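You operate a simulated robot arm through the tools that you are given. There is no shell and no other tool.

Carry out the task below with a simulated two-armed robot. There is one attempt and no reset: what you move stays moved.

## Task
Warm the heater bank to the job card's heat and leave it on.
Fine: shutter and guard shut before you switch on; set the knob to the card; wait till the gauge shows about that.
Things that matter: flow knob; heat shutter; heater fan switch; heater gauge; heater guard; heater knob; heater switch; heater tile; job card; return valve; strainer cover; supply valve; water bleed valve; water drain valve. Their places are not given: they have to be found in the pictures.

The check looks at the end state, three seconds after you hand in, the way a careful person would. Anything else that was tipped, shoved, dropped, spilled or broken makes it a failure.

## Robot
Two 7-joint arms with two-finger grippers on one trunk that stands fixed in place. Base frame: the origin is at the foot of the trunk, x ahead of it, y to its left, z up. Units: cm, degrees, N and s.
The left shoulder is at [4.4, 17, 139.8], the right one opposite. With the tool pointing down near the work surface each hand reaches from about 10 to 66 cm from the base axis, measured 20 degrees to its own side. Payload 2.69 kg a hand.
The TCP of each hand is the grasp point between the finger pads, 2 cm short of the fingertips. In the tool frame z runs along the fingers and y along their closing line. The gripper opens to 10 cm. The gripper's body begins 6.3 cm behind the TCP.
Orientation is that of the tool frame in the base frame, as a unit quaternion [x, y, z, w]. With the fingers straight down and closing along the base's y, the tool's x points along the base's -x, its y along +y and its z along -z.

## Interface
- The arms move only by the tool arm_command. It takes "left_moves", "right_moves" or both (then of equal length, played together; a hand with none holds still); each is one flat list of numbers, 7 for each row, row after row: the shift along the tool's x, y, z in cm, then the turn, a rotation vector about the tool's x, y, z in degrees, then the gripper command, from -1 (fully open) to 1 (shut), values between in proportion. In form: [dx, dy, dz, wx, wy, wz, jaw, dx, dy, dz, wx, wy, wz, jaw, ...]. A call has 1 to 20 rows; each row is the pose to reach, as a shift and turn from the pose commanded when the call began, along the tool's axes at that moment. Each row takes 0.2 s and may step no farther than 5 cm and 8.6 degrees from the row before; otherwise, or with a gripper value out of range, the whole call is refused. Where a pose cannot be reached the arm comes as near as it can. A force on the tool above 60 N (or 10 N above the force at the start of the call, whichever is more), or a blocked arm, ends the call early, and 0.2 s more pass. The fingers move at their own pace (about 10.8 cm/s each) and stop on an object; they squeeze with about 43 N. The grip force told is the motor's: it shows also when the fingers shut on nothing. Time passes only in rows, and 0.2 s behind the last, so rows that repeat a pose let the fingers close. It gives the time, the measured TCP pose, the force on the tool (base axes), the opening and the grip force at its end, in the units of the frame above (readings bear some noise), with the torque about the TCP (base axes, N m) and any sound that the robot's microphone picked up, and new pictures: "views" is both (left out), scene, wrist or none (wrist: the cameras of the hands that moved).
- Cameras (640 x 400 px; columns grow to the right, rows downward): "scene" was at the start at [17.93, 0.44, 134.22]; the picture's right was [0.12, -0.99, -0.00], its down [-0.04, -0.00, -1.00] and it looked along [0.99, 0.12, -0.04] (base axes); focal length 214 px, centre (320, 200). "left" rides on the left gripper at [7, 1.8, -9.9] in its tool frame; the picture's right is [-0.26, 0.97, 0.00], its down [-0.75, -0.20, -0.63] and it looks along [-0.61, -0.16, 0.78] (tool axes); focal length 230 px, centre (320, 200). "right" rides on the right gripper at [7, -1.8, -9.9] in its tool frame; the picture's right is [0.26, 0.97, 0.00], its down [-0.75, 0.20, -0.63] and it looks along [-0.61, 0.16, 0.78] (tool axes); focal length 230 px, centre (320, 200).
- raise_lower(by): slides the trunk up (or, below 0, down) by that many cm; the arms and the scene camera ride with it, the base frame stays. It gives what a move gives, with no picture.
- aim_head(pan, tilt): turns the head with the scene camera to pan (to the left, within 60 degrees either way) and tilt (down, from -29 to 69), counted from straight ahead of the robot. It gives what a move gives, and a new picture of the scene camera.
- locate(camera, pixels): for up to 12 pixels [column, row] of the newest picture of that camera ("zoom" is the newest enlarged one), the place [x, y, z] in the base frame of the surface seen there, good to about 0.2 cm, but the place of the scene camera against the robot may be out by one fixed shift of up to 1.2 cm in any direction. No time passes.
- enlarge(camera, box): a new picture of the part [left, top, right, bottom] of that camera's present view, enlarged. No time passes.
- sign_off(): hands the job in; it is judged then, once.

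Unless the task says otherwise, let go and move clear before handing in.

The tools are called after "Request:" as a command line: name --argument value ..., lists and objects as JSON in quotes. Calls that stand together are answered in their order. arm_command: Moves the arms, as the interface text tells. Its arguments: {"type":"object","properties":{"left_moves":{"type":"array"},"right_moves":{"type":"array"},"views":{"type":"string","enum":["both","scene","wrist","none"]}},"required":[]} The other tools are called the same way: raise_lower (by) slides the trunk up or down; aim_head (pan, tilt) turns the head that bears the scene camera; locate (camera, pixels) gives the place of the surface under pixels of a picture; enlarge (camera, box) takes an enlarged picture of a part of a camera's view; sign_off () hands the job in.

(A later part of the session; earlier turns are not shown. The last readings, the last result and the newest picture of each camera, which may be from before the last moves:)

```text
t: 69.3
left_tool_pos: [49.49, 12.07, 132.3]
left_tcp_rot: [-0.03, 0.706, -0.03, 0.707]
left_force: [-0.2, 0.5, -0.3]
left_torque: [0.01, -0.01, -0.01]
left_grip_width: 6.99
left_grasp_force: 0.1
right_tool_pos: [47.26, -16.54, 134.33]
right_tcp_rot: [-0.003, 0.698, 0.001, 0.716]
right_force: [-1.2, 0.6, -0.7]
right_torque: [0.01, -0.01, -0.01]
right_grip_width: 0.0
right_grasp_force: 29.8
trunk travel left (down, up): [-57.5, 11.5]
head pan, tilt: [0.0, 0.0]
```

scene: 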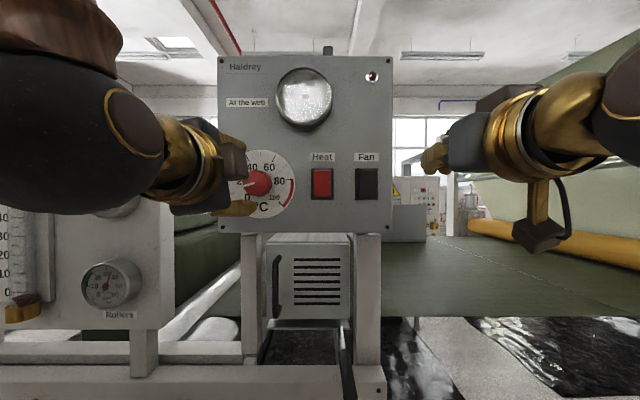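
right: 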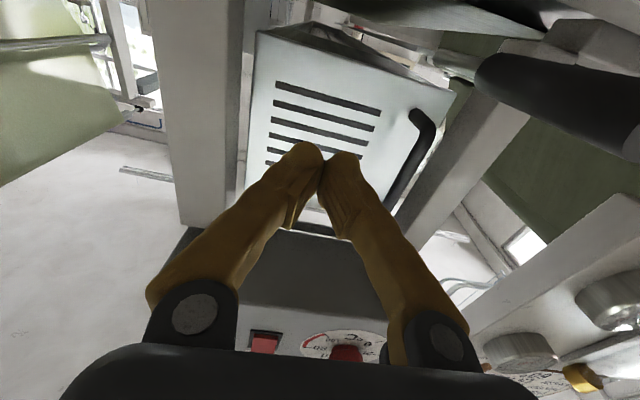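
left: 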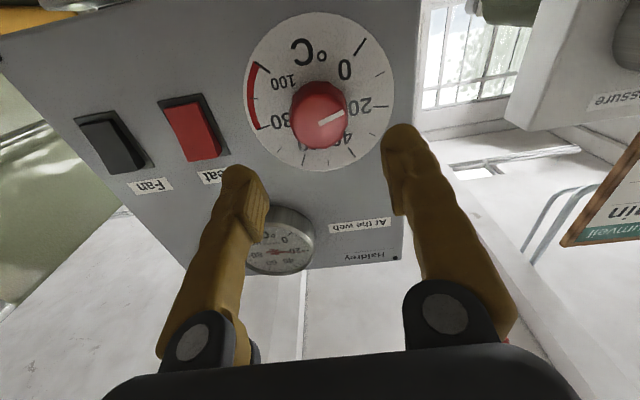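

In place at roll -5°, aligned with the knob axis. I'll advance 9.7 cm so the fingers straddle the knob, stopping ~0.75 cm short of the panel.

Request:
arm_command --left_moves '[0.1, 0, 2.2, 0, 0, 0, -0.4, 0.2, 0, 4.4, 0, 0, 0, -0.4, 0.2, 0, 6.5, 0, 0, 0, -0.4, 0.2, 0, 8.3, 0, 0, 0, -0.4, 0.2, 0, 9.6, 0, 0, 0, -0.4, 0.2, 0, 9.6, 0, 0, 0, -0.4]' --views "both"

```text
t: 70.7
left_tool_pos: [58.95, 12.06, 132.1]
left_tcp_rot: [-0.03, 0.706, -0.03, 0.707]
left_force: [0.1, -0.3, -0.3]
left_torque: [0.02, -0.01, -0.03]
left_grip_width: 6.99
left_grasp_force: 0.0
right_tool_pos: [47.23, -16.36, 134.41]
right_tcp_rot: [-0.003, 0.698, 0.001, 0.716]
right_force: [-0.7, 1.1, -0.5]
right_torque: [0.02, 0.0, 0.0]
right_grip_width: 0.0
right_grasp_force: 29.6
trunk travel left (down, up): [-57.5, 11.5]
head pan, tilt: [0.0, 0.0]
```

scene: 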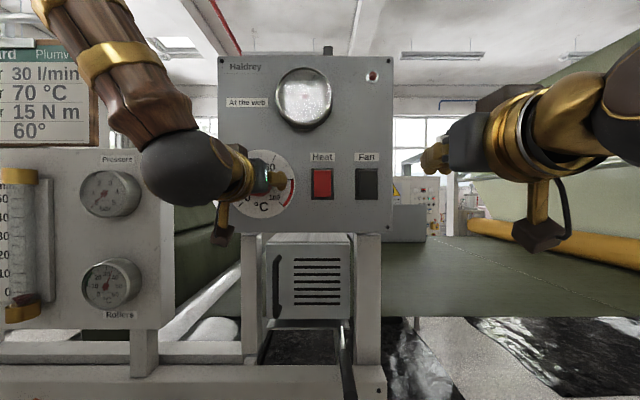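
left: 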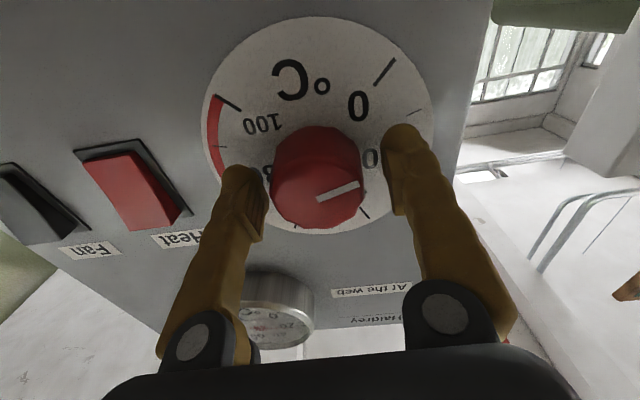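

The knob is centred between the fingers. I'll close on it.

Request:
arm_command --left_moves '[0, 0, 0, 0, 0, 0, 1, 0, 0, 0, 0, 0, 0, 1, 0, 0, 0, 0, 0, 0, 1]' --views "wrist"

```text
t: 71.5
left_tool_pos: [58.93, 11.95, 132.14]
left_tcp_rot: [-0.03, 0.706, -0.029, 0.707]
left_force: [1.0, -3.6, 1.8]
left_torque: [0.01, -0.02, -0.26]
left_grip_width: 4.83
left_grasp_force: 45.1
right_tool_pos: [47.34, -16.6, 134.47]
right_tcp_rot: [-0.003, 0.699, 0.001, 0.715]
right_force: [0.2, -0.4, 0.1]
right_torque: [-0.02, 0.0, -0.01]
right_grip_width: 0.0
right_grasp_force: 30.0
trunk travel left (down, up): [-57.5, 11.5]
head pan, tilt: [0.0, 0.0]
```

left: 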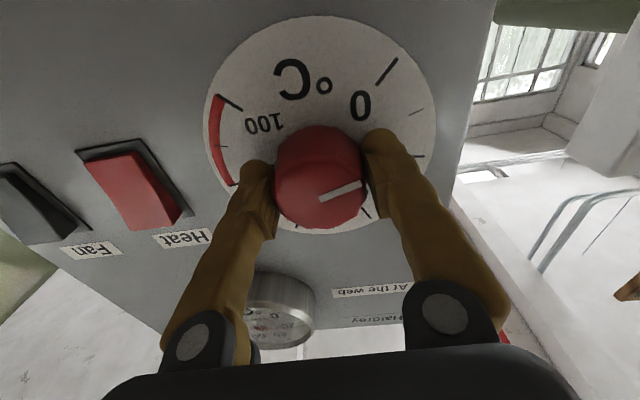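

Firm grip (4.83 cm, 45 N) with little side load. I'll turn clockwise 40° first.

Request:
arm_command --left_moves '[0, 0, 0, 0, 0, 7, 1, 0, 0, 0, 0, 0, 14, 1, 0, 0, 0, 0, 0, 21, 1, 0, 0, 0, 0, 0, 28, 1, 0, 0, 0, 0, 0, 35, 1, 0, 0, 0, 0, 0, 40, 1, 0, 0, 0, 0, 0, 40, 1]' --views "wrist"

```text
t: 73.1
left_tool_pos: [58.79, 11.88, 132.13]
left_tcp_rot: [0.215, 0.673, 0.215, 0.674]
left_force: [0.3, -6.4, 6.9]
left_torque: [0.03, -0.28, -0.2]
left_grip_width: 4.83
left_grasp_force: 45.3
right_tool_pos: [47.29, -16.61, 134.34]
right_tcp_rot: [-0.004, 0.698, 0.002, 0.716]
right_force: [0.7, 0.8, -0.1]
right_torque: [0.04, 0.01, 0.01]
right_grip_width: 0.0
right_grasp_force: 29.4
trunk travel left (down, up): [-57.5, 11.5]
head pan, tilt: [0.0, 0.0]
```

left: 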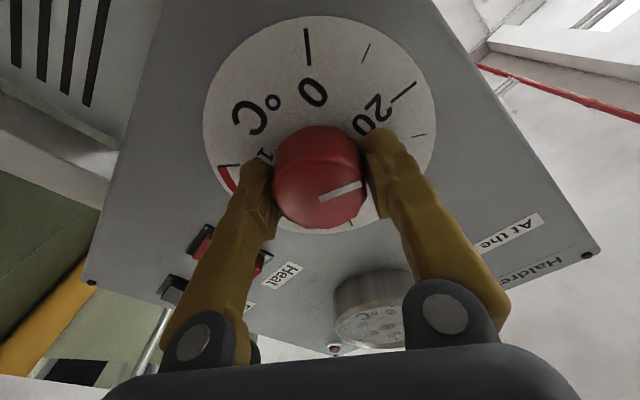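

The pointer turns with the hand (roll now +35°, pointer ≈ -64°). I'll continue another 56°.

Request:
arm_command --left_moves '[0, 0, 0, 0, 0, 7, 1, 0, 0, 0, 0, 0, 14, 1, 0, 0, 0, 0, 0, 21, 1, 0, 0, 0, 0, 0, 28, 1, 0, 0, 0, 0, 0, 35, 1, 0, 0, 0, 0, 0, 42, 1, 0, 0, 0, 0, 0, 49, 1, 0, 0, 0, 0, 0, 56, 1, 0, 0, 0, 0, 0, 56, 1]' --views "wrist"

```text
t: 75.1
left_tool_pos: [58.96, 11.82, 132.0]
left_tcp_rot: [0.507, 0.494, 0.505, 0.494]
left_force: [-0.1, -8.7, -2.6]
left_torque: [0.0, 0.02, 0.08]
left_grip_width: 4.82
left_grasp_force: 45.0
right_tool_pos: [47.32, -16.6, 134.33]
right_tcp_rot: [-0.003, 0.698, 0.001, 0.716]
right_force: [-0.1, -0.5, -0.2]
right_torque: [0.01, 0.0, 0.0]
right_grip_width: 0.0
right_grasp_force: 29.2
trunk travel left (down, up): [-57.5, 11.5]
head pan, tilt: [0.0, 0.0]
```

left: 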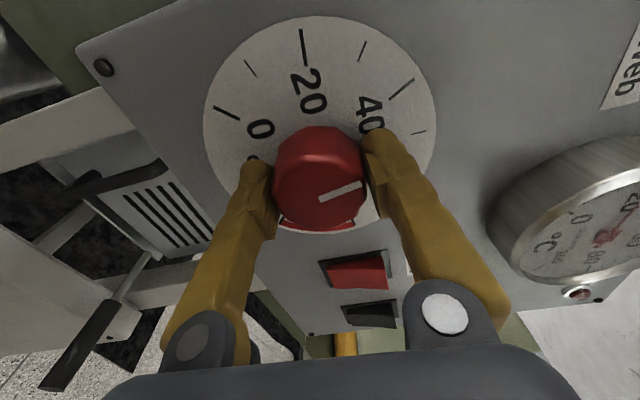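

Roll is now +91.5° (pointer ≈ -8°, about 47 on the dial). I'll turn another 60°.

Request:
arm_command --left_moves '[0, 0, 0, 0, 0, 7.5, 1, 0, 0, 0, 0, 0, 15, 1, 0, 0, 0, 0, 0, 22.5, 1, 0, 0, 0, 0, 0, 30, 1, 0, 0, 0, 0, 0, 37.5, 1, 0, 0, 0, 0, 0, 45, 1, 0, 0, 0, 0, 0, 52.5, 1, 0, 0, 0, 0, 0, 60, 1, 0, 0, 0, 0, 0, 60, 1]' --views "both"

```text
t: 77.1
left_tool_pos: [59.11, 12.15, 132.54]
left_tcp_rot: [0.683, 0.188, 0.683, 0.18]
left_force: [-14.5, -33.1, -25.9]
left_torque: [-0.06, 0.45, -0.44]
left_grip_width: 4.81
left_grasp_force: 45.0
right_tool_pos: [47.27, -17.04, 134.31]
right_tcp_rot: [-0.002, 0.699, 0.003, 0.716]
right_force: [0.7, 0.1, -0.2]
right_torque: [-0.01, 0.03, -0.02]
right_grip_width: 0.0
right_grasp_force: 29.6
trunk travel left (down, up): [-57.5, 11.5]
head pan, tilt: [0.0, 0.0]
```

scene: 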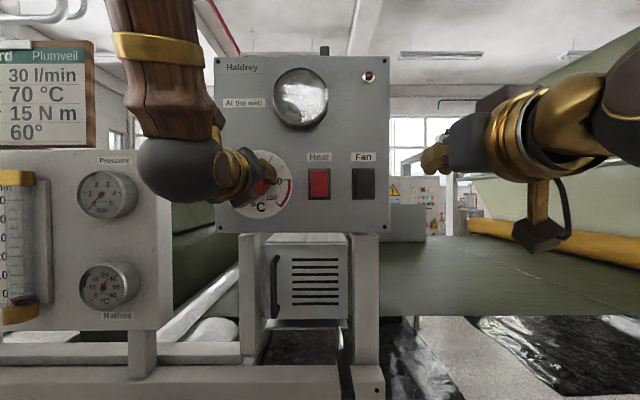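
left: 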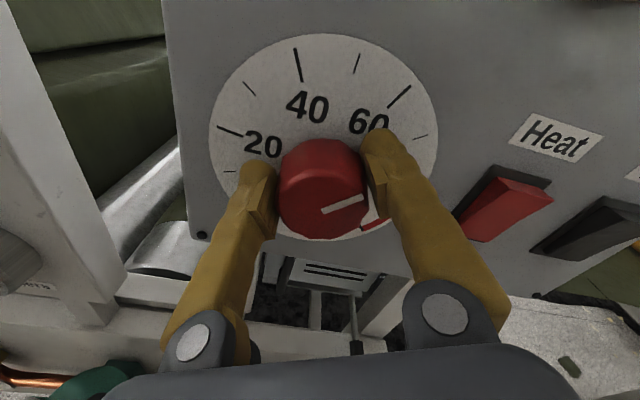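

Roll ≈ 150°, so the dial is near 69, but side forces rose to ~40 N from arm drift. I'll ease the position and add the last ~3.5°.

Request:
arm_command --left_moves '[-0.25, 0.05, -0.1, 0, 0, 0, 1, -0.5, 0.1, -0.2, 0, 0, 1.5, 1, -0.5, 0.1, -0.2, 0, 0, 3.3, 1, -0.5, 0.1, -0.2, 0, 0, 3.3, 1]' --views "wrist"

```text
t: 78.1
left_tool_pos: [59.06, 12.3, 132.51]
left_tcp_rot: [0.682, 0.171, 0.693, 0.161]
left_force: [3.9, -26.6, 2.7]
left_torque: [-0.14, -0.31, -0.77]
left_grip_width: 4.81
left_grasp_force: 45.2
right_tool_pos: [47.42, -17.11, 134.22]
right_tcp_rot: [-0.002, 0.698, 0.003, 0.716]
right_force: [0.2, -0.4, 0.0]
right_torque: [-0.02, 0.04, 0.02]
right_grip_width: 0.0
right_grasp_force: 29.3
trunk travel left (down, up): [-57.5, 11.5]
head pan, tilt: [0.0, 0.0]
```

left: 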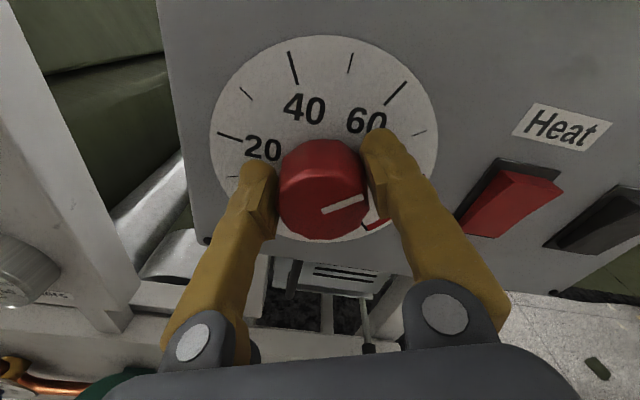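

Pointer now looks just short of the 70 tick (419,133). I'll measure its ends and dial ticks in 3D.

Request:
locate --camera "left" --pixels '[[324, 210], [334, 206.5], [344, 203.5], [354, 200.5], [362, 198], [404, 84], [426, 131], [389, 103], [415, 134], [289, 53], [298, 83]]'

Request:
enlarge --camera "left" --box '[260, 120, 400, 250]'

```text
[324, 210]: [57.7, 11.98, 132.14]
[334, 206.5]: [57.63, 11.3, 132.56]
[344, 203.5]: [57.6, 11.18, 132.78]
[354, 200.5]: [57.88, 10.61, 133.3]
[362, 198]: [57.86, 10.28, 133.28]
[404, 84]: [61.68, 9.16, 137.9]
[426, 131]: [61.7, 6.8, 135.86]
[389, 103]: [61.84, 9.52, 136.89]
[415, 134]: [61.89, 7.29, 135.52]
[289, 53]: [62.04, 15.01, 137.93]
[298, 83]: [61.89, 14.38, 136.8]
```

```text
3.08 times, centred on (330, 185) of left
```

zoom: 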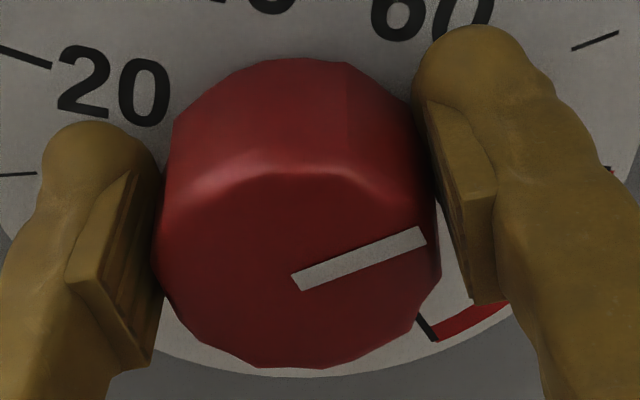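

The pointer measures ≈53–56° against the 70 tick at 54.6°, i.e. 70 on the dial. I'll ease the side load, open the fingers and back straight off.

Request:
arm_command --left_moves '[-0.08, 0.15, 0, 0, 0, 0, 1, -0.16, 0.31, 0, 0, 0, 0, 1, -0.16, 0.31, 0, 0, 0, 0, -0.4, -0.16, 0.31, 0, 0, 0, 0, -0.4, -0.16, 0.31, 0, 0, 0, 0, -0.4]' --views "wrist"

```text
t: 79.3
left_tool_pos: [58.98, 12.75, 132.07]
left_tcp_rot: [0.683, 0.175, 0.691, 0.16]
left_force: [-0.1, 0.0, -0.4]
left_torque: [0.03, -0.03, 0.01]
left_grip_width: 7.01
left_grasp_force: 0.0
right_tool_pos: [47.33, -16.37, 134.43]
right_tcp_rot: [-0.004, 0.698, 0.001, 0.716]
right_force: [0.6, -1.8, -0.7]
right_torque: [0.0, -0.03, 0.01]
right_grip_width: 0.01
right_grasp_force: 29.6
trunk travel left (down, up): [-57.5, 11.5]
head pan, tilt: [0.0, 0.0]
```

left: 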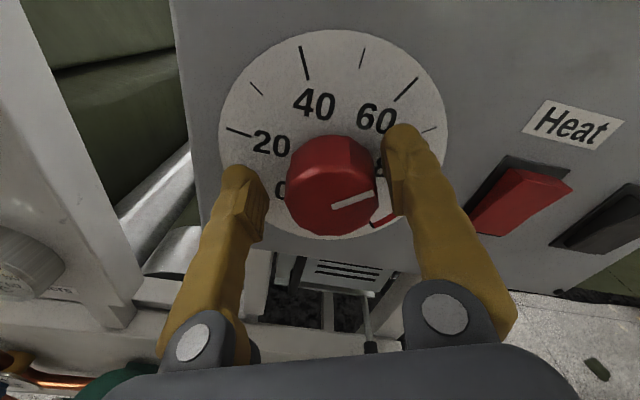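

Released with zero force. Backing the left hand straight away from the knob.

Request:
arm_command --left_moves '[0, 0.2, -1.5, 0, 0, 0, -0.4, 0, 0.4, -3.5, 0, 0, 0, -0.4, 0, 0.5, -5.5, 0, 0, 0, -0.4, 0, 0.5, -7.5, 0, 0, 0, -0.4, 0, 0.5, -9.5, 0, 0, 0, -0.4, 0, 0.5, -9.5, 0, 0, 0, -0.4]' --views "both"

```text
t: 80.7
left_tool_pos: [49.35, 11.42, 132.2]
left_tcp_rot: [0.687, 0.161, 0.69, 0.159]
left_force: [-1.6, -1.0, 0.4]
left_torque: [-0.05, 0.0, 0.02]
left_grip_width: 7.0
left_grasp_force: 0.0
right_tool_pos: [47.42, -16.53, 134.41]
right_tcp_rot: [-0.004, 0.698, 0.001, 0.716]
right_force: [0.0, 0.3, -0.1]
right_torque: [0.0, 0.01, -0.01]
right_grip_width: 0.0
right_grasp_force: 29.7
trunk travel left (down, up): [-57.5, 11.5]
head pan, tilt: [0.0, 0.0]
```

scene: 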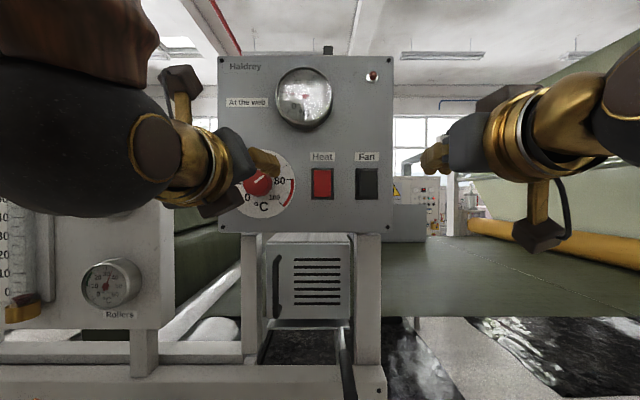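
left: 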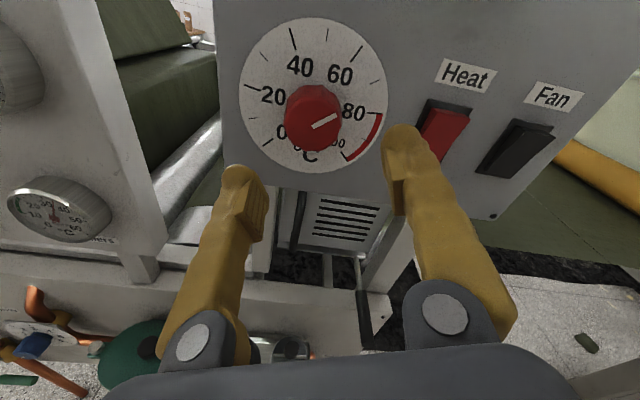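

The knob now points right-up near 70 in the left view (325,122). I'll zoom and measure it free of the hand.

Request:
enlarge --camera "left" --box '[235, 15, 395, 175]'

Request:
locate --camera "left" --pixels '[[313, 128], [318, 125.5], [323, 123], [328, 120.5], [334, 117.5], [362, 47], [378, 77]]'

Request:
enlarge --camera "scene" --box '[215, 50, 395, 235]'

```text
2.50 times, centred on (315, 95) of left
```

zoom: 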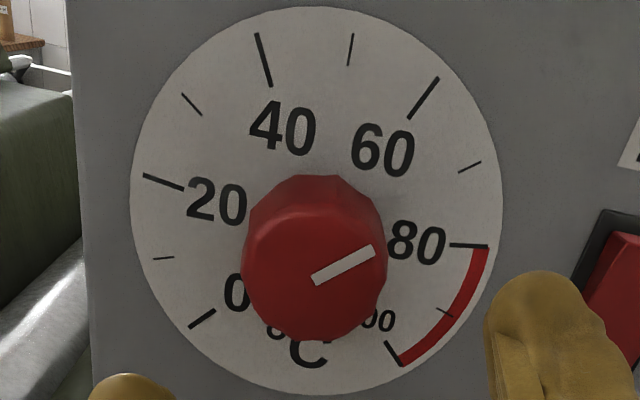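

```text
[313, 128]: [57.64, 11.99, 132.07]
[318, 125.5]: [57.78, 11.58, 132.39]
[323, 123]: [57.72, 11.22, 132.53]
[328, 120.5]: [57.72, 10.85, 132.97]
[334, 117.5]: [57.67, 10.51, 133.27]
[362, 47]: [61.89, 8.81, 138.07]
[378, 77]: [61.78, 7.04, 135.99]
```

```text
2.16 times, centred on (305, 142) of scene
```

zoom: 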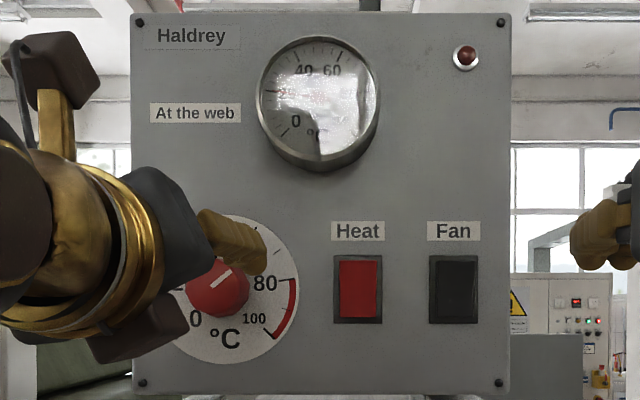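

The pointer projects to about 51°, i.e. ≈69 on the dial — within a degree of 70. Next I'll shift the left hand clear to the left and bring the shut right fingers in front of the Heat switch's top (322,163 area, y≈-0.4, z≈133.8).

Request:
arm_command --left_moves '[0.44, -0.9, 0, 0, 0, 0, -0.4, 0.88, -1.8, 0, 0, 0, 0, -0.4, 1.32, -2.7, 0, 0, 0, 0, -0.4, 1.76, -3.6, 0, 0, 0, 0, -0.4, 2.2, -4.5, 0, 0, 0, 0, -0.4, 2.64, -5.38, 0, 0, 0, 0, -0.4, 2.64, -5.38, 0, 0, 0, 0, -0.4, 2.64, -5.38, 0, 0, 0, 0, -0.4, 2.64, -5.38, 0, 0, 0, 0, -0.4]' --right_moves '[0, 1, 0.3, 0, 0, 0, 1, 0.1, 3, 0.6, 0, 0, 0, 1, 0.2, 5, 0.9, 0, 0, 0, 1, 0.3, 7.2, 1.2, 0, 0, 0, 1, 0.4, 9.5, 1.5, 0, 0, 0, 1, 0.5, 11.8, 1.8, 0, 0, 0, 1, 0.6, 14, 2.2, 0, 0, 0, 1, 0.6, 16.1, 2.6, 0, 0, 0, 1, 0.6, 16.1, 2.6, 0, 0, 0, 1]' --views "both"

```text
t: 82.7
left_tool_pos: [49.33, 16.81, 131.71]
left_tcp_rot: [0.69, 0.155, 0.69, 0.156]
left_force: [0.4, -0.1, -0.1]
left_torque: [0.05, -0.01, 0.03]
left_grip_width: 7.01
left_grasp_force: 0.2
right_tool_pos: [49.24, -0.35, 132.87]
right_tcp_rot: [-0.007, 0.707, -0.001, 0.707]
right_force: [-0.2, 0.1, 0.5]
right_torque: [-0.01, 0.01, -0.03]
right_grip_width: 0.0
right_grasp_force: 29.7
trunk travel left (down, up): [-57.5, 11.5]
head pan, tilt: [0.0, 0.0]
```

scene: 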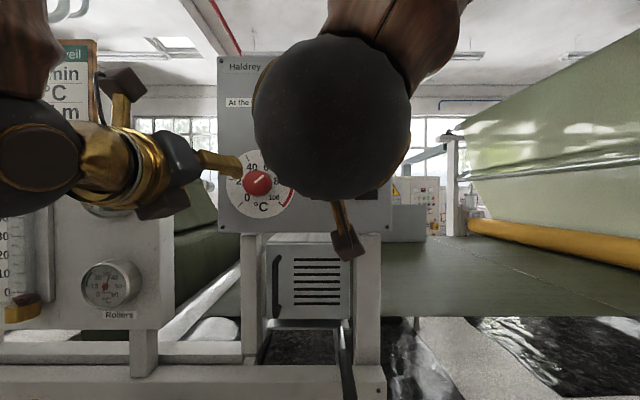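
right: 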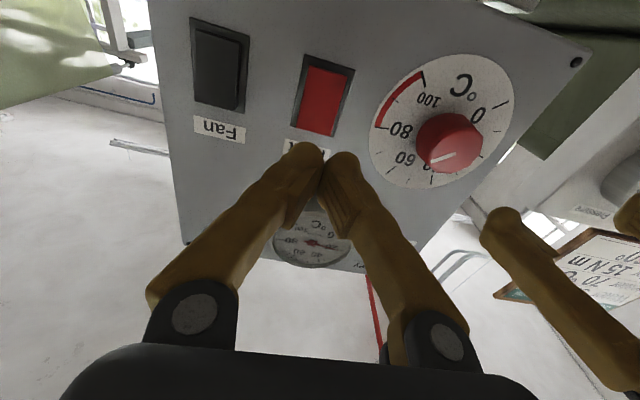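
left: 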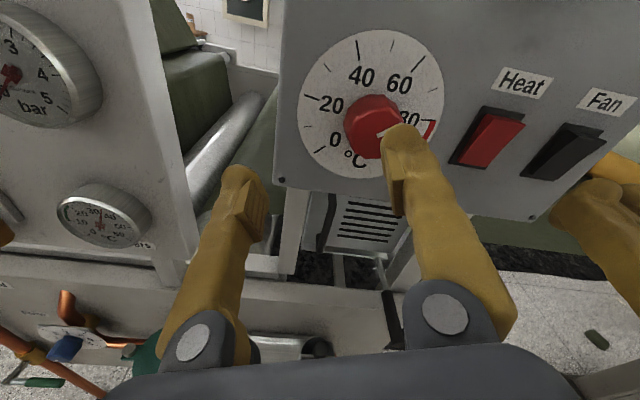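

Both hands are placed; the right camera shows the Heat rocker (320,100) upside down. I'll locate its corners to aim the press.

Request:
locate --camera "right" --pixels '[[318, 128], [303, 128], [333, 130], [320, 100], [325, 70], [308, 75], [342, 82], [300, 120], [345, 120], [360, 100]]'

Request:
enlarge --camera "right" --box '[260, 40, 380, 160]'

```text
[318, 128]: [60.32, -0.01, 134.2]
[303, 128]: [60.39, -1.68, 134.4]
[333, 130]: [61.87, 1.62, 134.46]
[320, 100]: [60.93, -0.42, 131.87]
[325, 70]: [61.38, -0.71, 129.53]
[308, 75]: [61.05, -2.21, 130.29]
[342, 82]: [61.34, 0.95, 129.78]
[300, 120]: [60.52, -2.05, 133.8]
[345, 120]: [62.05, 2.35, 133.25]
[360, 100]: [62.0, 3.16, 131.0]
```

```text
3.33 times, centred on (320, 100) of right
```

zoom: 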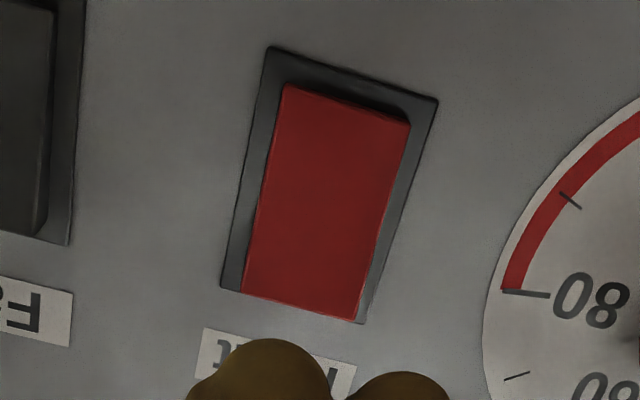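

The rocker's top edge is at (60.3,-0.45,134.5), bottom recessed at x≈61.4. I'll raise to z≈133.7 and press the top gently.

Request:
arm_command --right_moves '[-0.9, -0.1, 1, 0, 0, 0, 1, -0.9, -0.1, 3, 0, 0, 0, 1, -0.9, -0.1, 5, 0, 0, 0, 1, -0.9, -0.1, 7, 0, 0, 0, 1, -0.9, -0.1, 8.4, 0, 0, 0, 1, -0.9, -0.1, 8.4, 0, 0, 0, 1]' --views "wrist"

```text
t: 84.1
left_tool_pos: [49.28, 16.87, 131.94]
left_tcp_rot: [0.69, 0.156, 0.69, 0.155]
left_force: [0.1, 0.0, -0.1]
left_torque: [0.01, 0.0, 0.0]
left_grip_width: 7.02
left_grasp_force: 0.1
right_tool_pos: [57.57, -0.57, 133.82]
right_tcp_rot: [-0.006, 0.707, -0.002, 0.707]
right_force: [-0.4, 0.0, -1.1]
right_torque: [0.02, 0.03, 0.0]
right_grip_width: 0.01
right_grasp_force: 29.3
trunk travel left (down, up): [-57.5, 11.5]
head pan, tilt: [0.0, 0.0]
```

right: 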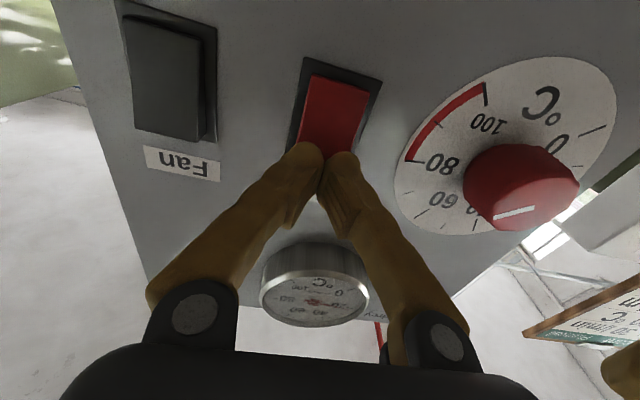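

Fingertips are lined up on the rocker's upper part just short of contact. Pressing now in small steps.

Request:
arm_command --right_moves '[0, 0, 0.5, 0, 0, 0, 1, 0, 0, 0.9, 0, 0, 0, 1, 0, 0, 1.2, 0, 0, 0, 1, 0, 0, 1.5, 0, 0, 0, 1, 0, 0, 1.8, 0, 0, 0, 1, 0, 0, 1.8, 0, 0, 0, 1]' --views "wrist"

```text
t: 85.5
left_tool_pos: [49.26, 16.85, 131.92]
left_tcp_rot: [0.689, 0.157, 0.69, 0.156]
left_force: [0.7, 0.0, 0.0]
left_torque: [0.01, -0.03, 0.02]
left_grip_width: 7.01
left_grasp_force: 0.0
right_tool_pos: [59.34, -0.63, 133.92]
right_tcp_rot: [-0.007, 0.707, -0.001, 0.707]
right_force: [-0.4, -0.6, 0.1]
right_torque: [-0.02, 0.02, -0.04]
right_grip_width: 0.02
right_grasp_force: 29.4
trunk travel left (down, up): [-57.5, 11.5]
head pan, tilt: [0.0, 0.0]
```

right: 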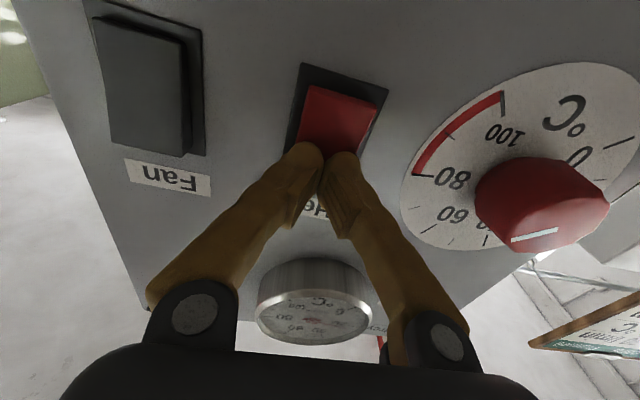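

The rocker appears to have tipped: its lower end (345,97) now stands out and no force remains. I'll back off and check the lamp and gauge.

Request:
arm_command --right_moves '[0, 0, -1.5, 0, 0, 0, 1, 0, 0, -3.5, 0, 0, 0, 1, 0, 0, -5.5, 0, 0, 0, 1, 0, 0, -7.5, 0, 0, 0, 1, 0, -1, -9, 0, 0, 0, 1, 0, -3, -10, 0, 0, 0, 1, 0, -5.5, -11, 0, 0, 0, 1, 0, -8, -11.5, 0, 0, 0, 1, 0, -10.5, -12, 0, 0, 0, 1, 0, -13, -12, 0, 0, 0, 1, 0, -15.5, -12, 0, 0, 0, 1, 0, -15.5, -12, 0, 0, 0, 1]' --views "both"

```text
t: 88.1
left_tool_pos: [49.41, 16.52, 131.81]
left_tcp_rot: [0.69, 0.155, 0.69, 0.155]
left_force: [-0.4, -0.4, 0.3]
left_torque: [-0.02, 0.02, -0.02]
left_grip_width: 7.0
left_grasp_force: 0.1
right_tool_pos: [47.58, -16.74, 134.11]
right_tcp_rot: [-0.006, 0.705, 0.0, 0.709]
right_force: [-1.3, -0.8, 0.1]
right_torque: [-0.02, -0.04, 0.07]
right_grip_width: 0.0
right_grasp_force: 29.8
trunk travel left (down, up): [-57.5, 11.5]
head pan, tilt: [0.0, 0.0]
```

scene: 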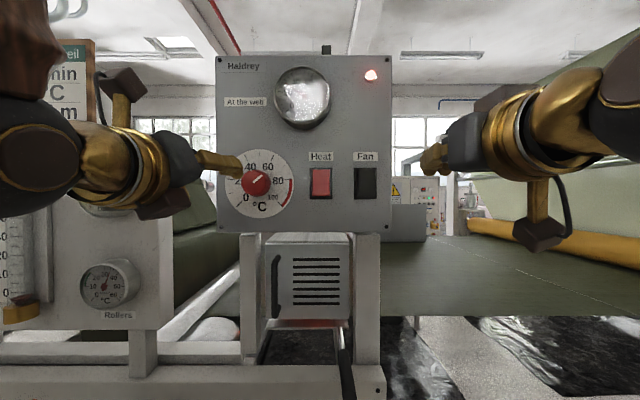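
right: 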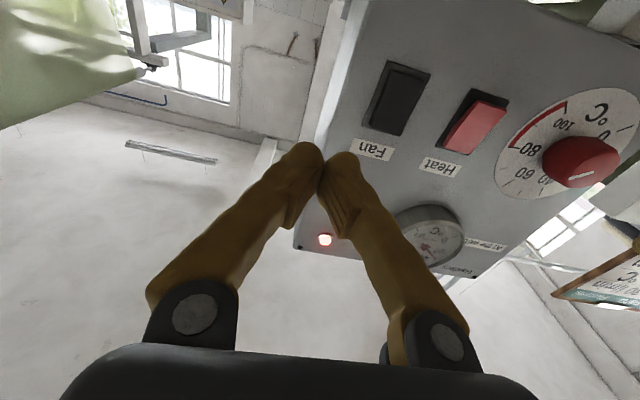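

The lamp (371,75) is lit and there's a red glow at the heater (310,322). I'll zoom on the box and gauge.

Request:
enlarge --camera "scene" --box '[225, 225, 395, 345]'

Request:
enlarge --camera "right" --box '[380, 190, 480, 280]'

Request:
enlarge --camera "scene" --box '[215, 50, 395, 235]'

```text
3.33 times, centred on (310, 285) of scene
```

zoom: 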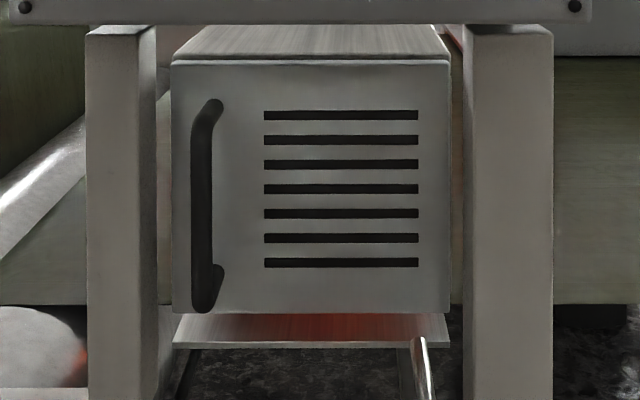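

```text
4.44 times, centred on (430, 235) of right
```

zoom: 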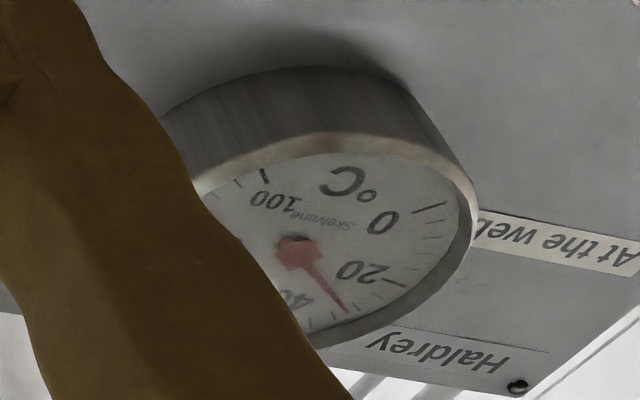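

```text
2.16 times, centred on (305, 142) of scene
```

zoom: 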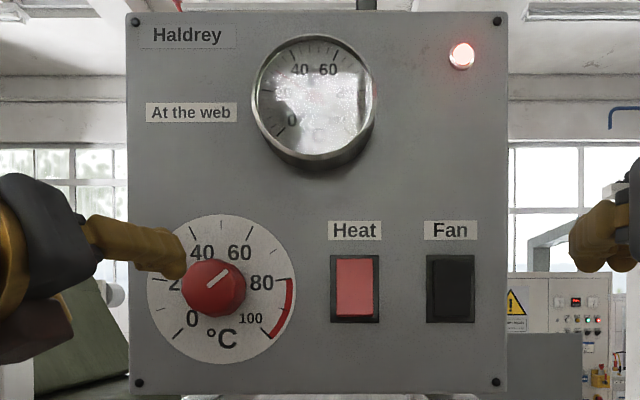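

The heater is warming (gauge already ~32 °C), shutter plate glowing beneath the box. I'll zoom in on the knob to check the setting more closely while it heats.

Request:
enlarge --camera "scene" --box '[225, 145, 300, 220]'

Request:
arm_command --right_moves '[0, -0.5, 0, 0, 0, 0, 1, 0, -0.5, 0, 0, 0, 0, 1, 0, -0.5, 0, 0, 0, 0, 1, 0, -0.5, 0, 0, 0, 0, 1, 0, -0.5, 0, 0, 0, 0, 1, 0, -0.5, 0, 0, 0, 0, 1, 0, -0.5, 0, 0, 0, 0, 1, 0, -0.5, 0, 0, 0, 0, 1, 0, -0.5, 0, 0, 0, 0, 1, 0, -0.5, 0, 0, 0, 0, 1, 0, -0.5, 0, 0, 0, 0, 1, 0, -0.5, 0, 0, 0, 0, 1, 0, -0.5, 0, 0, 0, 0, 1, 0, -0.5, 0, 0, 0, 0, 1, 0, -0.5, 0, 0, 0, 0, 1]' --views "both"

```text
5.33 times, centred on (262, 182) of scene
```

zoom: 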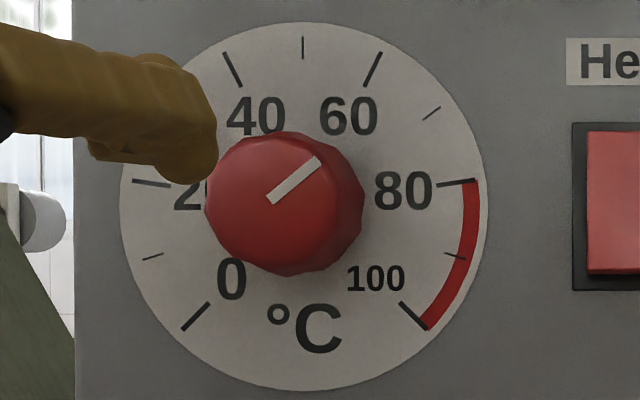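

```text
t: 91.3
left_tool_pos: [49.33, 16.78, 131.95]
left_tcp_rot: [0.69, 0.156, 0.69, 0.156]
left_force: [0.7, -0.3, 0.5]
left_torque: [0.02, 0.03, 0.0]
left_grip_width: 6.99
left_grasp_force: 0.1
right_tool_pos: [47.44, -16.73, 134.17]
right_tcp_rot: [-0.004, 0.705, -0.003, 0.71]
right_force: [-0.5, -0.1, 0.2]
right_torque: [-0.03, -0.01, -0.02]
right_grip_width: 0.0
right_grasp_force: 29.4
trunk travel left (down, up): [-57.5, 11.5]
head pan, tilt: [0.0, 0.0]
```

scene: 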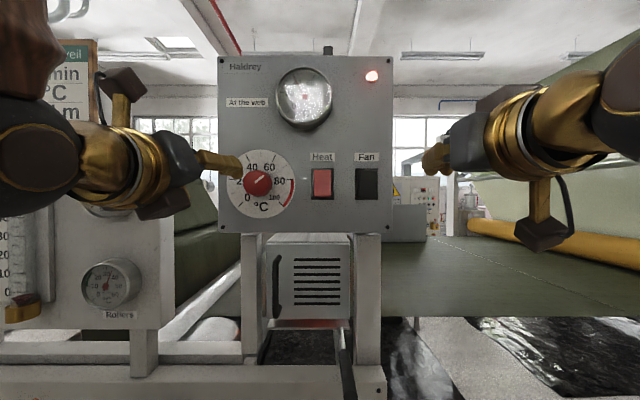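
right: 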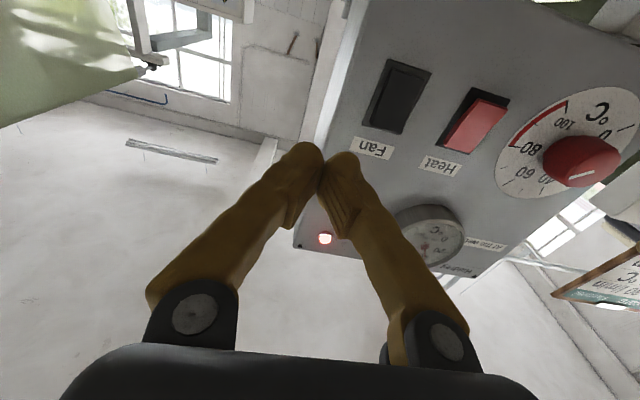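

The pointer reads about 68.7 against the 70 tick (54.7° vs 51°), so a ~3.5° trim would be good. I'll bring the left hand back in front of the knob at a mid roll (~95°), which also shows the gauge.

Request:
arm_command --left_moves '[-0.24, 0.54, 0, 0, 0, -7.5, -0.4, -0.48, 1.09, 0, 0, 0, -15, -0.4, -0.71, 1.63, 0, 0, 0, -22.5, -0.4, -0.95, 2.18, 0, 0, 0, -30, -0.4, -1.19, 2.72, 0, 0, 0, -37.5, -0.4, -1.43, 3.26, 0, 0, 0, -45, -0.4, -1.66, 3.8, 0, 0, 0, -52.5, -0.4, -1.9, 4.35, 0, 0, 0, -60, -0.4, -1.9, 4.35, 0, 0, 0, -60, -0.4]' --views "wrist"

```text
t: 93.3
left_tool_pos: [49.27, 12.21, 132.02]
left_tcp_rot: [0.519, 0.48, 0.519, 0.481]
left_force: [-0.6, 0.1, 0.9]
left_torque: [-0.03, 0.01, 0.03]
left_grip_width: 7.0
left_grasp_force: 0.1
right_tool_pos: [47.54, -16.72, 134.23]
right_tcp_rot: [-0.004, 0.705, -0.002, 0.709]
right_force: [-1.0, 0.5, 0.5]
right_torque: [-0.03, 0.04, 0.02]
right_grip_width: 0.0
right_grasp_force: 29.0
trunk travel left (down, up): [-57.5, 11.5]
head pan, tilt: [0.0, 0.0]
```

left: 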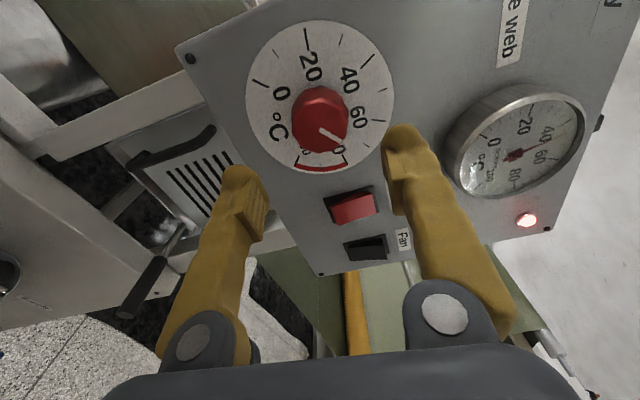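

Good view of the gauge (520,148), still climbing, and the knob (320,118). I'll zoom on the gauge and measure the pointer again.

Request:
enlarge --camera "left" --box '[440, 80, 600, 210]'

Request:
locate --camera "left" --pixels '[[320, 129], [325, 132], [330, 135], [335, 138], [340, 141], [302, 110], [320, 150], [345, 120], [300, 130], [318, 90]]'

Request:
enlarge --camera "left" --box '[240, 15, 400, 175]'

```text
3.08 times, centred on (520, 145) of left
```

zoom: 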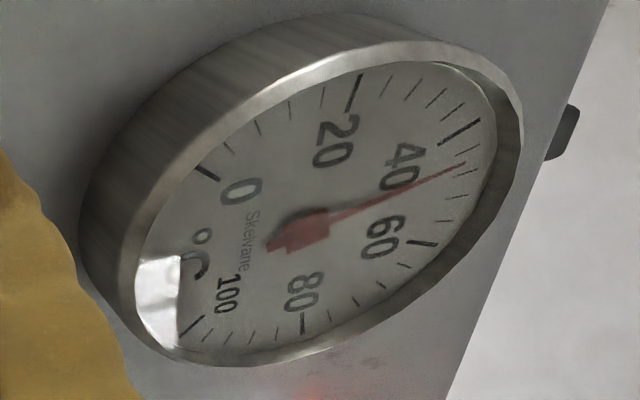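

```text
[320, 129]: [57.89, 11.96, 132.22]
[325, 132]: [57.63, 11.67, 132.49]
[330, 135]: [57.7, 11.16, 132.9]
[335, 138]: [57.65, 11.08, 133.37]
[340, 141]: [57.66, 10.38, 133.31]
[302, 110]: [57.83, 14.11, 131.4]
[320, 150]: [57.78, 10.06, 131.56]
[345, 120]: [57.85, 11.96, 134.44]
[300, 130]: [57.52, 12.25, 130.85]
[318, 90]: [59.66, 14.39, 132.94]
```

```text
2.50 times, centred on (320, 95) of left
```

zoom: 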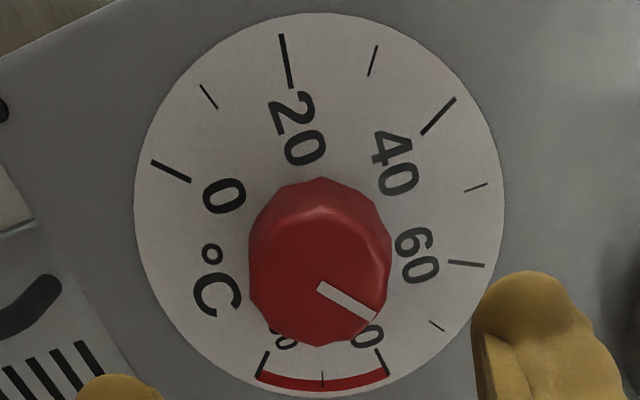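

The gauge reads ~44 °C and climbing. I'll approach and grip the knob lightly centred for a small trim.

Request:
arm_command --left_moves '[-0.14, 0.05, 2.2, 0, 0, 0, -0.4, -0.14, 0.09, 4.4, 0, 0, 0, -0.4, -0.14, 0.09, 6.5, 0, 0, 0, -0.4, -0.14, 0.09, 8.3, 0, 0, 0, -0.4, -0.14, 0.09, 9.5, 0, 0, 0, -0.4, -0.14, 0.09, 9.5, 0, 0, 0, -0.4]' --views "wrist"

```text
t: 94.7
left_tool_pos: [58.77, 12.25, 132.1]
left_tcp_rot: [0.519, 0.48, 0.519, 0.48]
left_force: [0.3, 0.3, 0.1]
left_torque: [0.01, -0.02, -0.01]
left_grip_width: 7.0
left_grasp_force: 0.1
right_tool_pos: [47.59, -16.67, 134.34]
right_tcp_rot: [-0.004, 0.704, -0.003, 0.71]
right_force: [0.7, 0.6, -0.5]
right_torque: [0.01, 0.01, 0.02]
right_grip_width: 0.01
right_grasp_force: 29.8
trunk travel left (down, up): [-57.5, 11.5]
head pan, tilt: [0.0, 0.0]
```

left: 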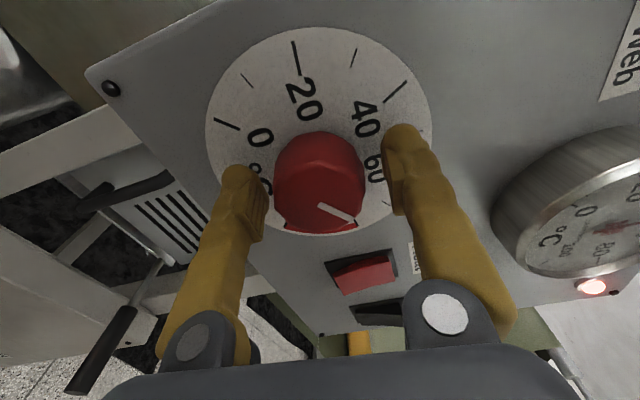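

Centred on the knob. I'll close and turn +4° in the same call.

Request:
arm_command --left_moves '[0, 0, 0, 0, 0, 0, 1, 0, 0, 0, 0, 0, 0, 1, 0, 0, 0, 0, 0, 0, 1, 0, 0, 0, 0, 0, 2, 1, 0, 0, 0, 0, 0, 4, 1, 0, 0, 0, 0, 0, 4, 1, 0, 0, 0, 0, 0, 4, 1]' --views "wrist"

```text
t: 96.3
left_tool_pos: [58.78, 12.29, 132.03]
left_tcp_rot: [0.536, 0.462, 0.536, 0.461]
left_force: [-3.6, 3.1, -12.2]
left_torque: [0.04, 0.2, 0.11]
left_grip_width: 4.86
left_grasp_force: 45.2
right_tool_pos: [47.61, -16.61, 134.29]
right_tcp_rot: [-0.005, 0.705, -0.002, 0.709]
right_force: [0.2, 0.0, 0.3]
right_torque: [0.0, 0.03, 0.0]
right_grip_width: 0.0
right_grasp_force: 30.0
trunk travel left (down, up): [-57.5, 11.5]
head pan, tilt: [0.0, 0.0]
```

left: 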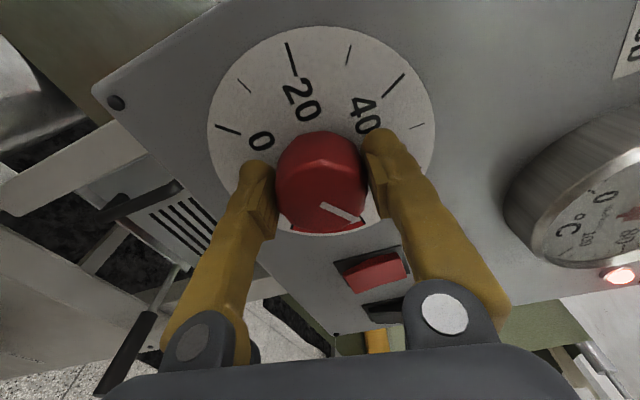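

Roll advanced 4.1° with the knob held. Now I'll release and back straight off.

Request:
arm_command --left_moves '[0, 0, 0, 0, 0, 4, -0.4, 0, 0, 0, 0, 0, 4, -0.4, 0, 0, 0, 0, 0, 4, -0.4, 0, 0, -2, 0, 0, 4, -0.4, 0, 0, -4, 0, 0, 4, -0.4, 0, 0, -6, 0, 0, 4, -0.4, 0, 0, -8, 0, 0, 4, -0.4, 0, 0, -9.5, 0, 0, 4, -0.4, 0, 0, -9.5, 0, 0, 4, -0.4]' --views "both"

```text
t: 98.3
left_tool_pos: [49.34, 12.1, 132.18]
left_tcp_rot: [0.552, 0.441, 0.552, 0.443]
left_force: [0.0, 0.7, -0.7]
left_torque: [0.02, 0.01, 0.01]
left_grip_width: 6.99
left_grasp_force: 0.1
right_tool_pos: [47.4, -16.68, 134.22]
right_tcp_rot: [-0.005, 0.705, -0.003, 0.71]
right_force: [0.8, 0.2, 0.3]
right_torque: [0.0, 0.02, 0.0]
right_grip_width: 0.0
right_grasp_force: 29.0
trunk travel left (down, up): [-57.5, 11.5]
head pan, tilt: [0.0, 0.0]
```

scene: 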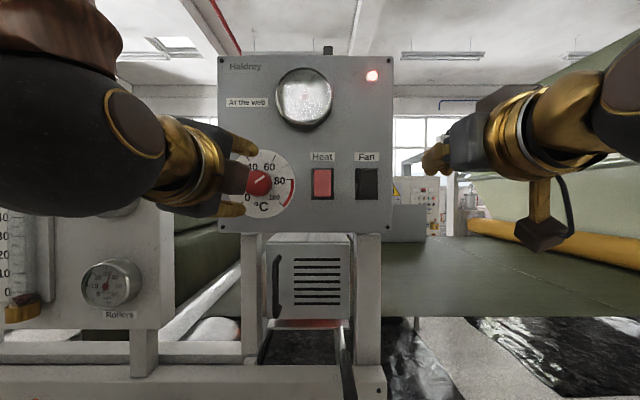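
left: 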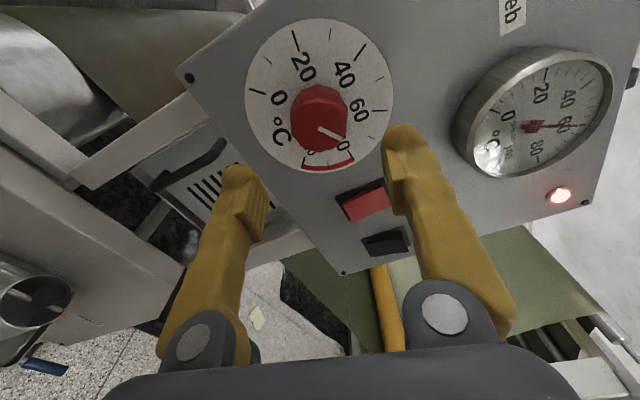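

I notice my release rows carried an extra 4° turn, so the knob may have moved slightly further; I'll measure the pointer and gauge again.

Request:
enlarge --camera "scene" --box '[225, 145, 300, 220]'

Request:
enlarge --camera "left" --box '[240, 15, 400, 175]'

Request:
locate --camera "left" --pixels '[[320, 129], [325, 131.7], [330, 134.5], [335, 137.3], [341, 140.5], [302, 110], [390, 106], [392, 110]]'

Request:
enlarge --camera "left" --box '[450, 40, 620, 190]'

```text
5.33 times, centred on (262, 182) of scene
```

zoom: 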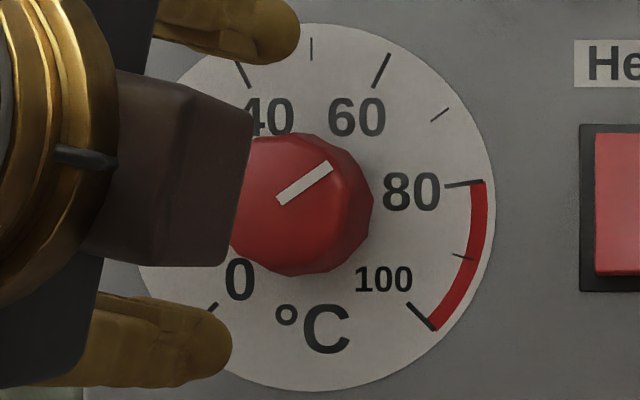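

```text
2.50 times, centred on (320, 95) of left
```

zoom: 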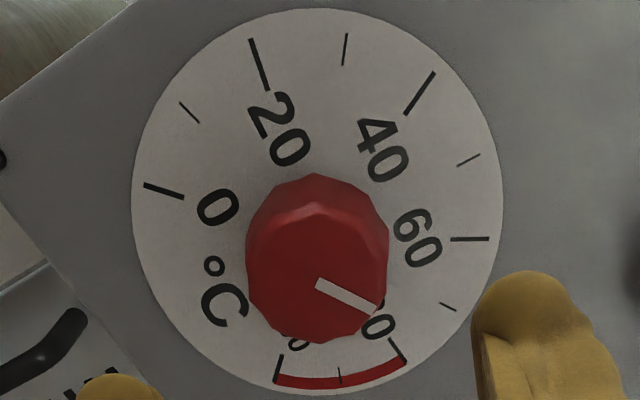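

```text
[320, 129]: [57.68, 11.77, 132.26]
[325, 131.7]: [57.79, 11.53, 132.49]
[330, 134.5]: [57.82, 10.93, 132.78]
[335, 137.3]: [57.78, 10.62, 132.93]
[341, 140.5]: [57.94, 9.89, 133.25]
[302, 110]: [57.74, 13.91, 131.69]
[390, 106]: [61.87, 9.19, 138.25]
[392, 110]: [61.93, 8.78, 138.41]
```

```text
2.67 times, centred on (535, 115) of left
```

zoom: 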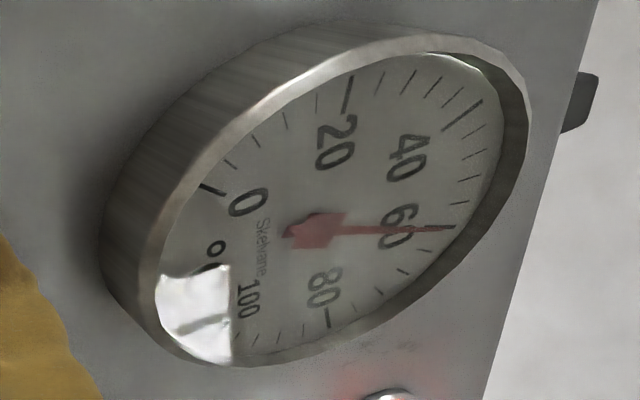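

By the scene view the pointer is now at ~55° against the 70 tick at 54°, i.e. about 70; the gauge is at ~60 °C and climbing. I'll wait 4 s and re-read.

Request:
arm_command --left_moves '[0, 0, 0, 0, 0, 0, -0.4, 0, 0, 0, 0, 0, 0, -0.4, 0, 0, 0, 0, 0, 0, -0.4, 0, 0, 0, 0, 0, 0, -0.4, 0, 0, 0, 0, 0, 0, -0.4, 0, 0, 0, 0, 0, 0, -0.4, 0, 0, 0, 0, 0, 0, -0.4, 0, 0, 0, 0, 0, 0, -0.4, 0, 0, 0, 0, 0, 0, -0.4, 0, 0, 0, 0, 0, 0, -0.4, 0, 0, 0, 0, 0, 0, -0.4, 0, 0, 0, 0, 0, 0, -0.4, 0, 0, 0, 0, 0, 0, -0.4, 0, 0, 0, 0, 0, 0, -0.4, 0, 0, 0, 0, 0, 0, -0.4, 0, 0, 0, 0, 0, 0, -0.4, 0, 0, 0, 0, 0, 0, -0.4, 0, 0, 0, 0, 0, 0, -0.4, 0, 0, 0, 0, 0, 0, -0.4, 0, 0, 0, 0, 0, 0, -0.4]' --views "wrist"

Request:
enlarge --camera "left" --box '[450, 40, 620, 190]'

```text
t: 102.5
left_tool_pos: [49.23, 12.02, 132.25]
left_tcp_rot: [0.552, 0.441, 0.552, 0.442]
left_force: [0.5, 0.0, -0.2]
left_torque: [0.02, -0.02, 0.02]
left_grip_width: 6.99
left_grasp_force: 0.0
right_tool_pos: [47.56, -16.81, 134.32]
right_tcp_rot: [-0.005, 0.704, -0.002, 0.71]
right_force: [-0.2, -0.7, 0.4]
right_torque: [0.01, 0.0, -0.01]
right_grip_width: 0.0
right_grasp_force: 29.1
trunk travel left (down, up): [-57.5, 11.5]
head pan, tilt: [0.0, 0.0]
```

left: 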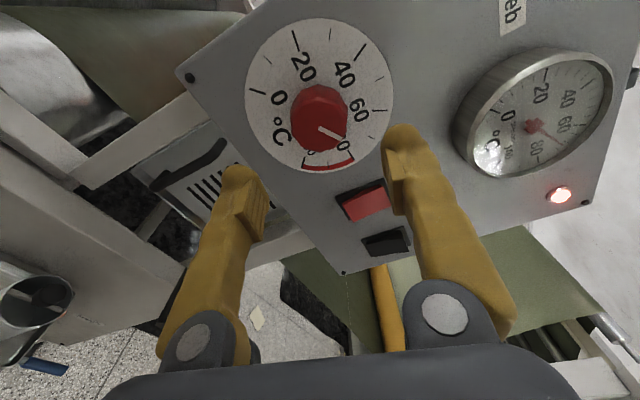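

```text
2.67 times, centred on (535, 115) of left
```

zoom: 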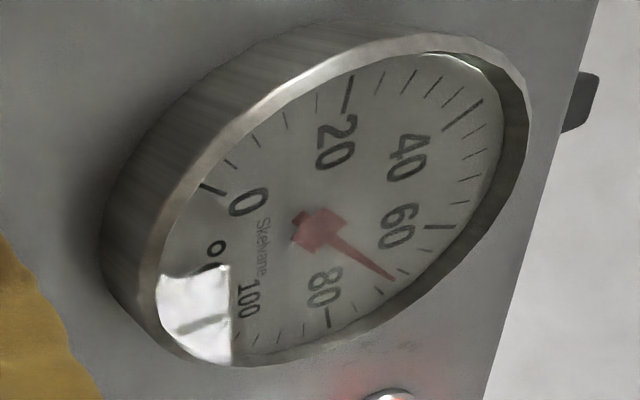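

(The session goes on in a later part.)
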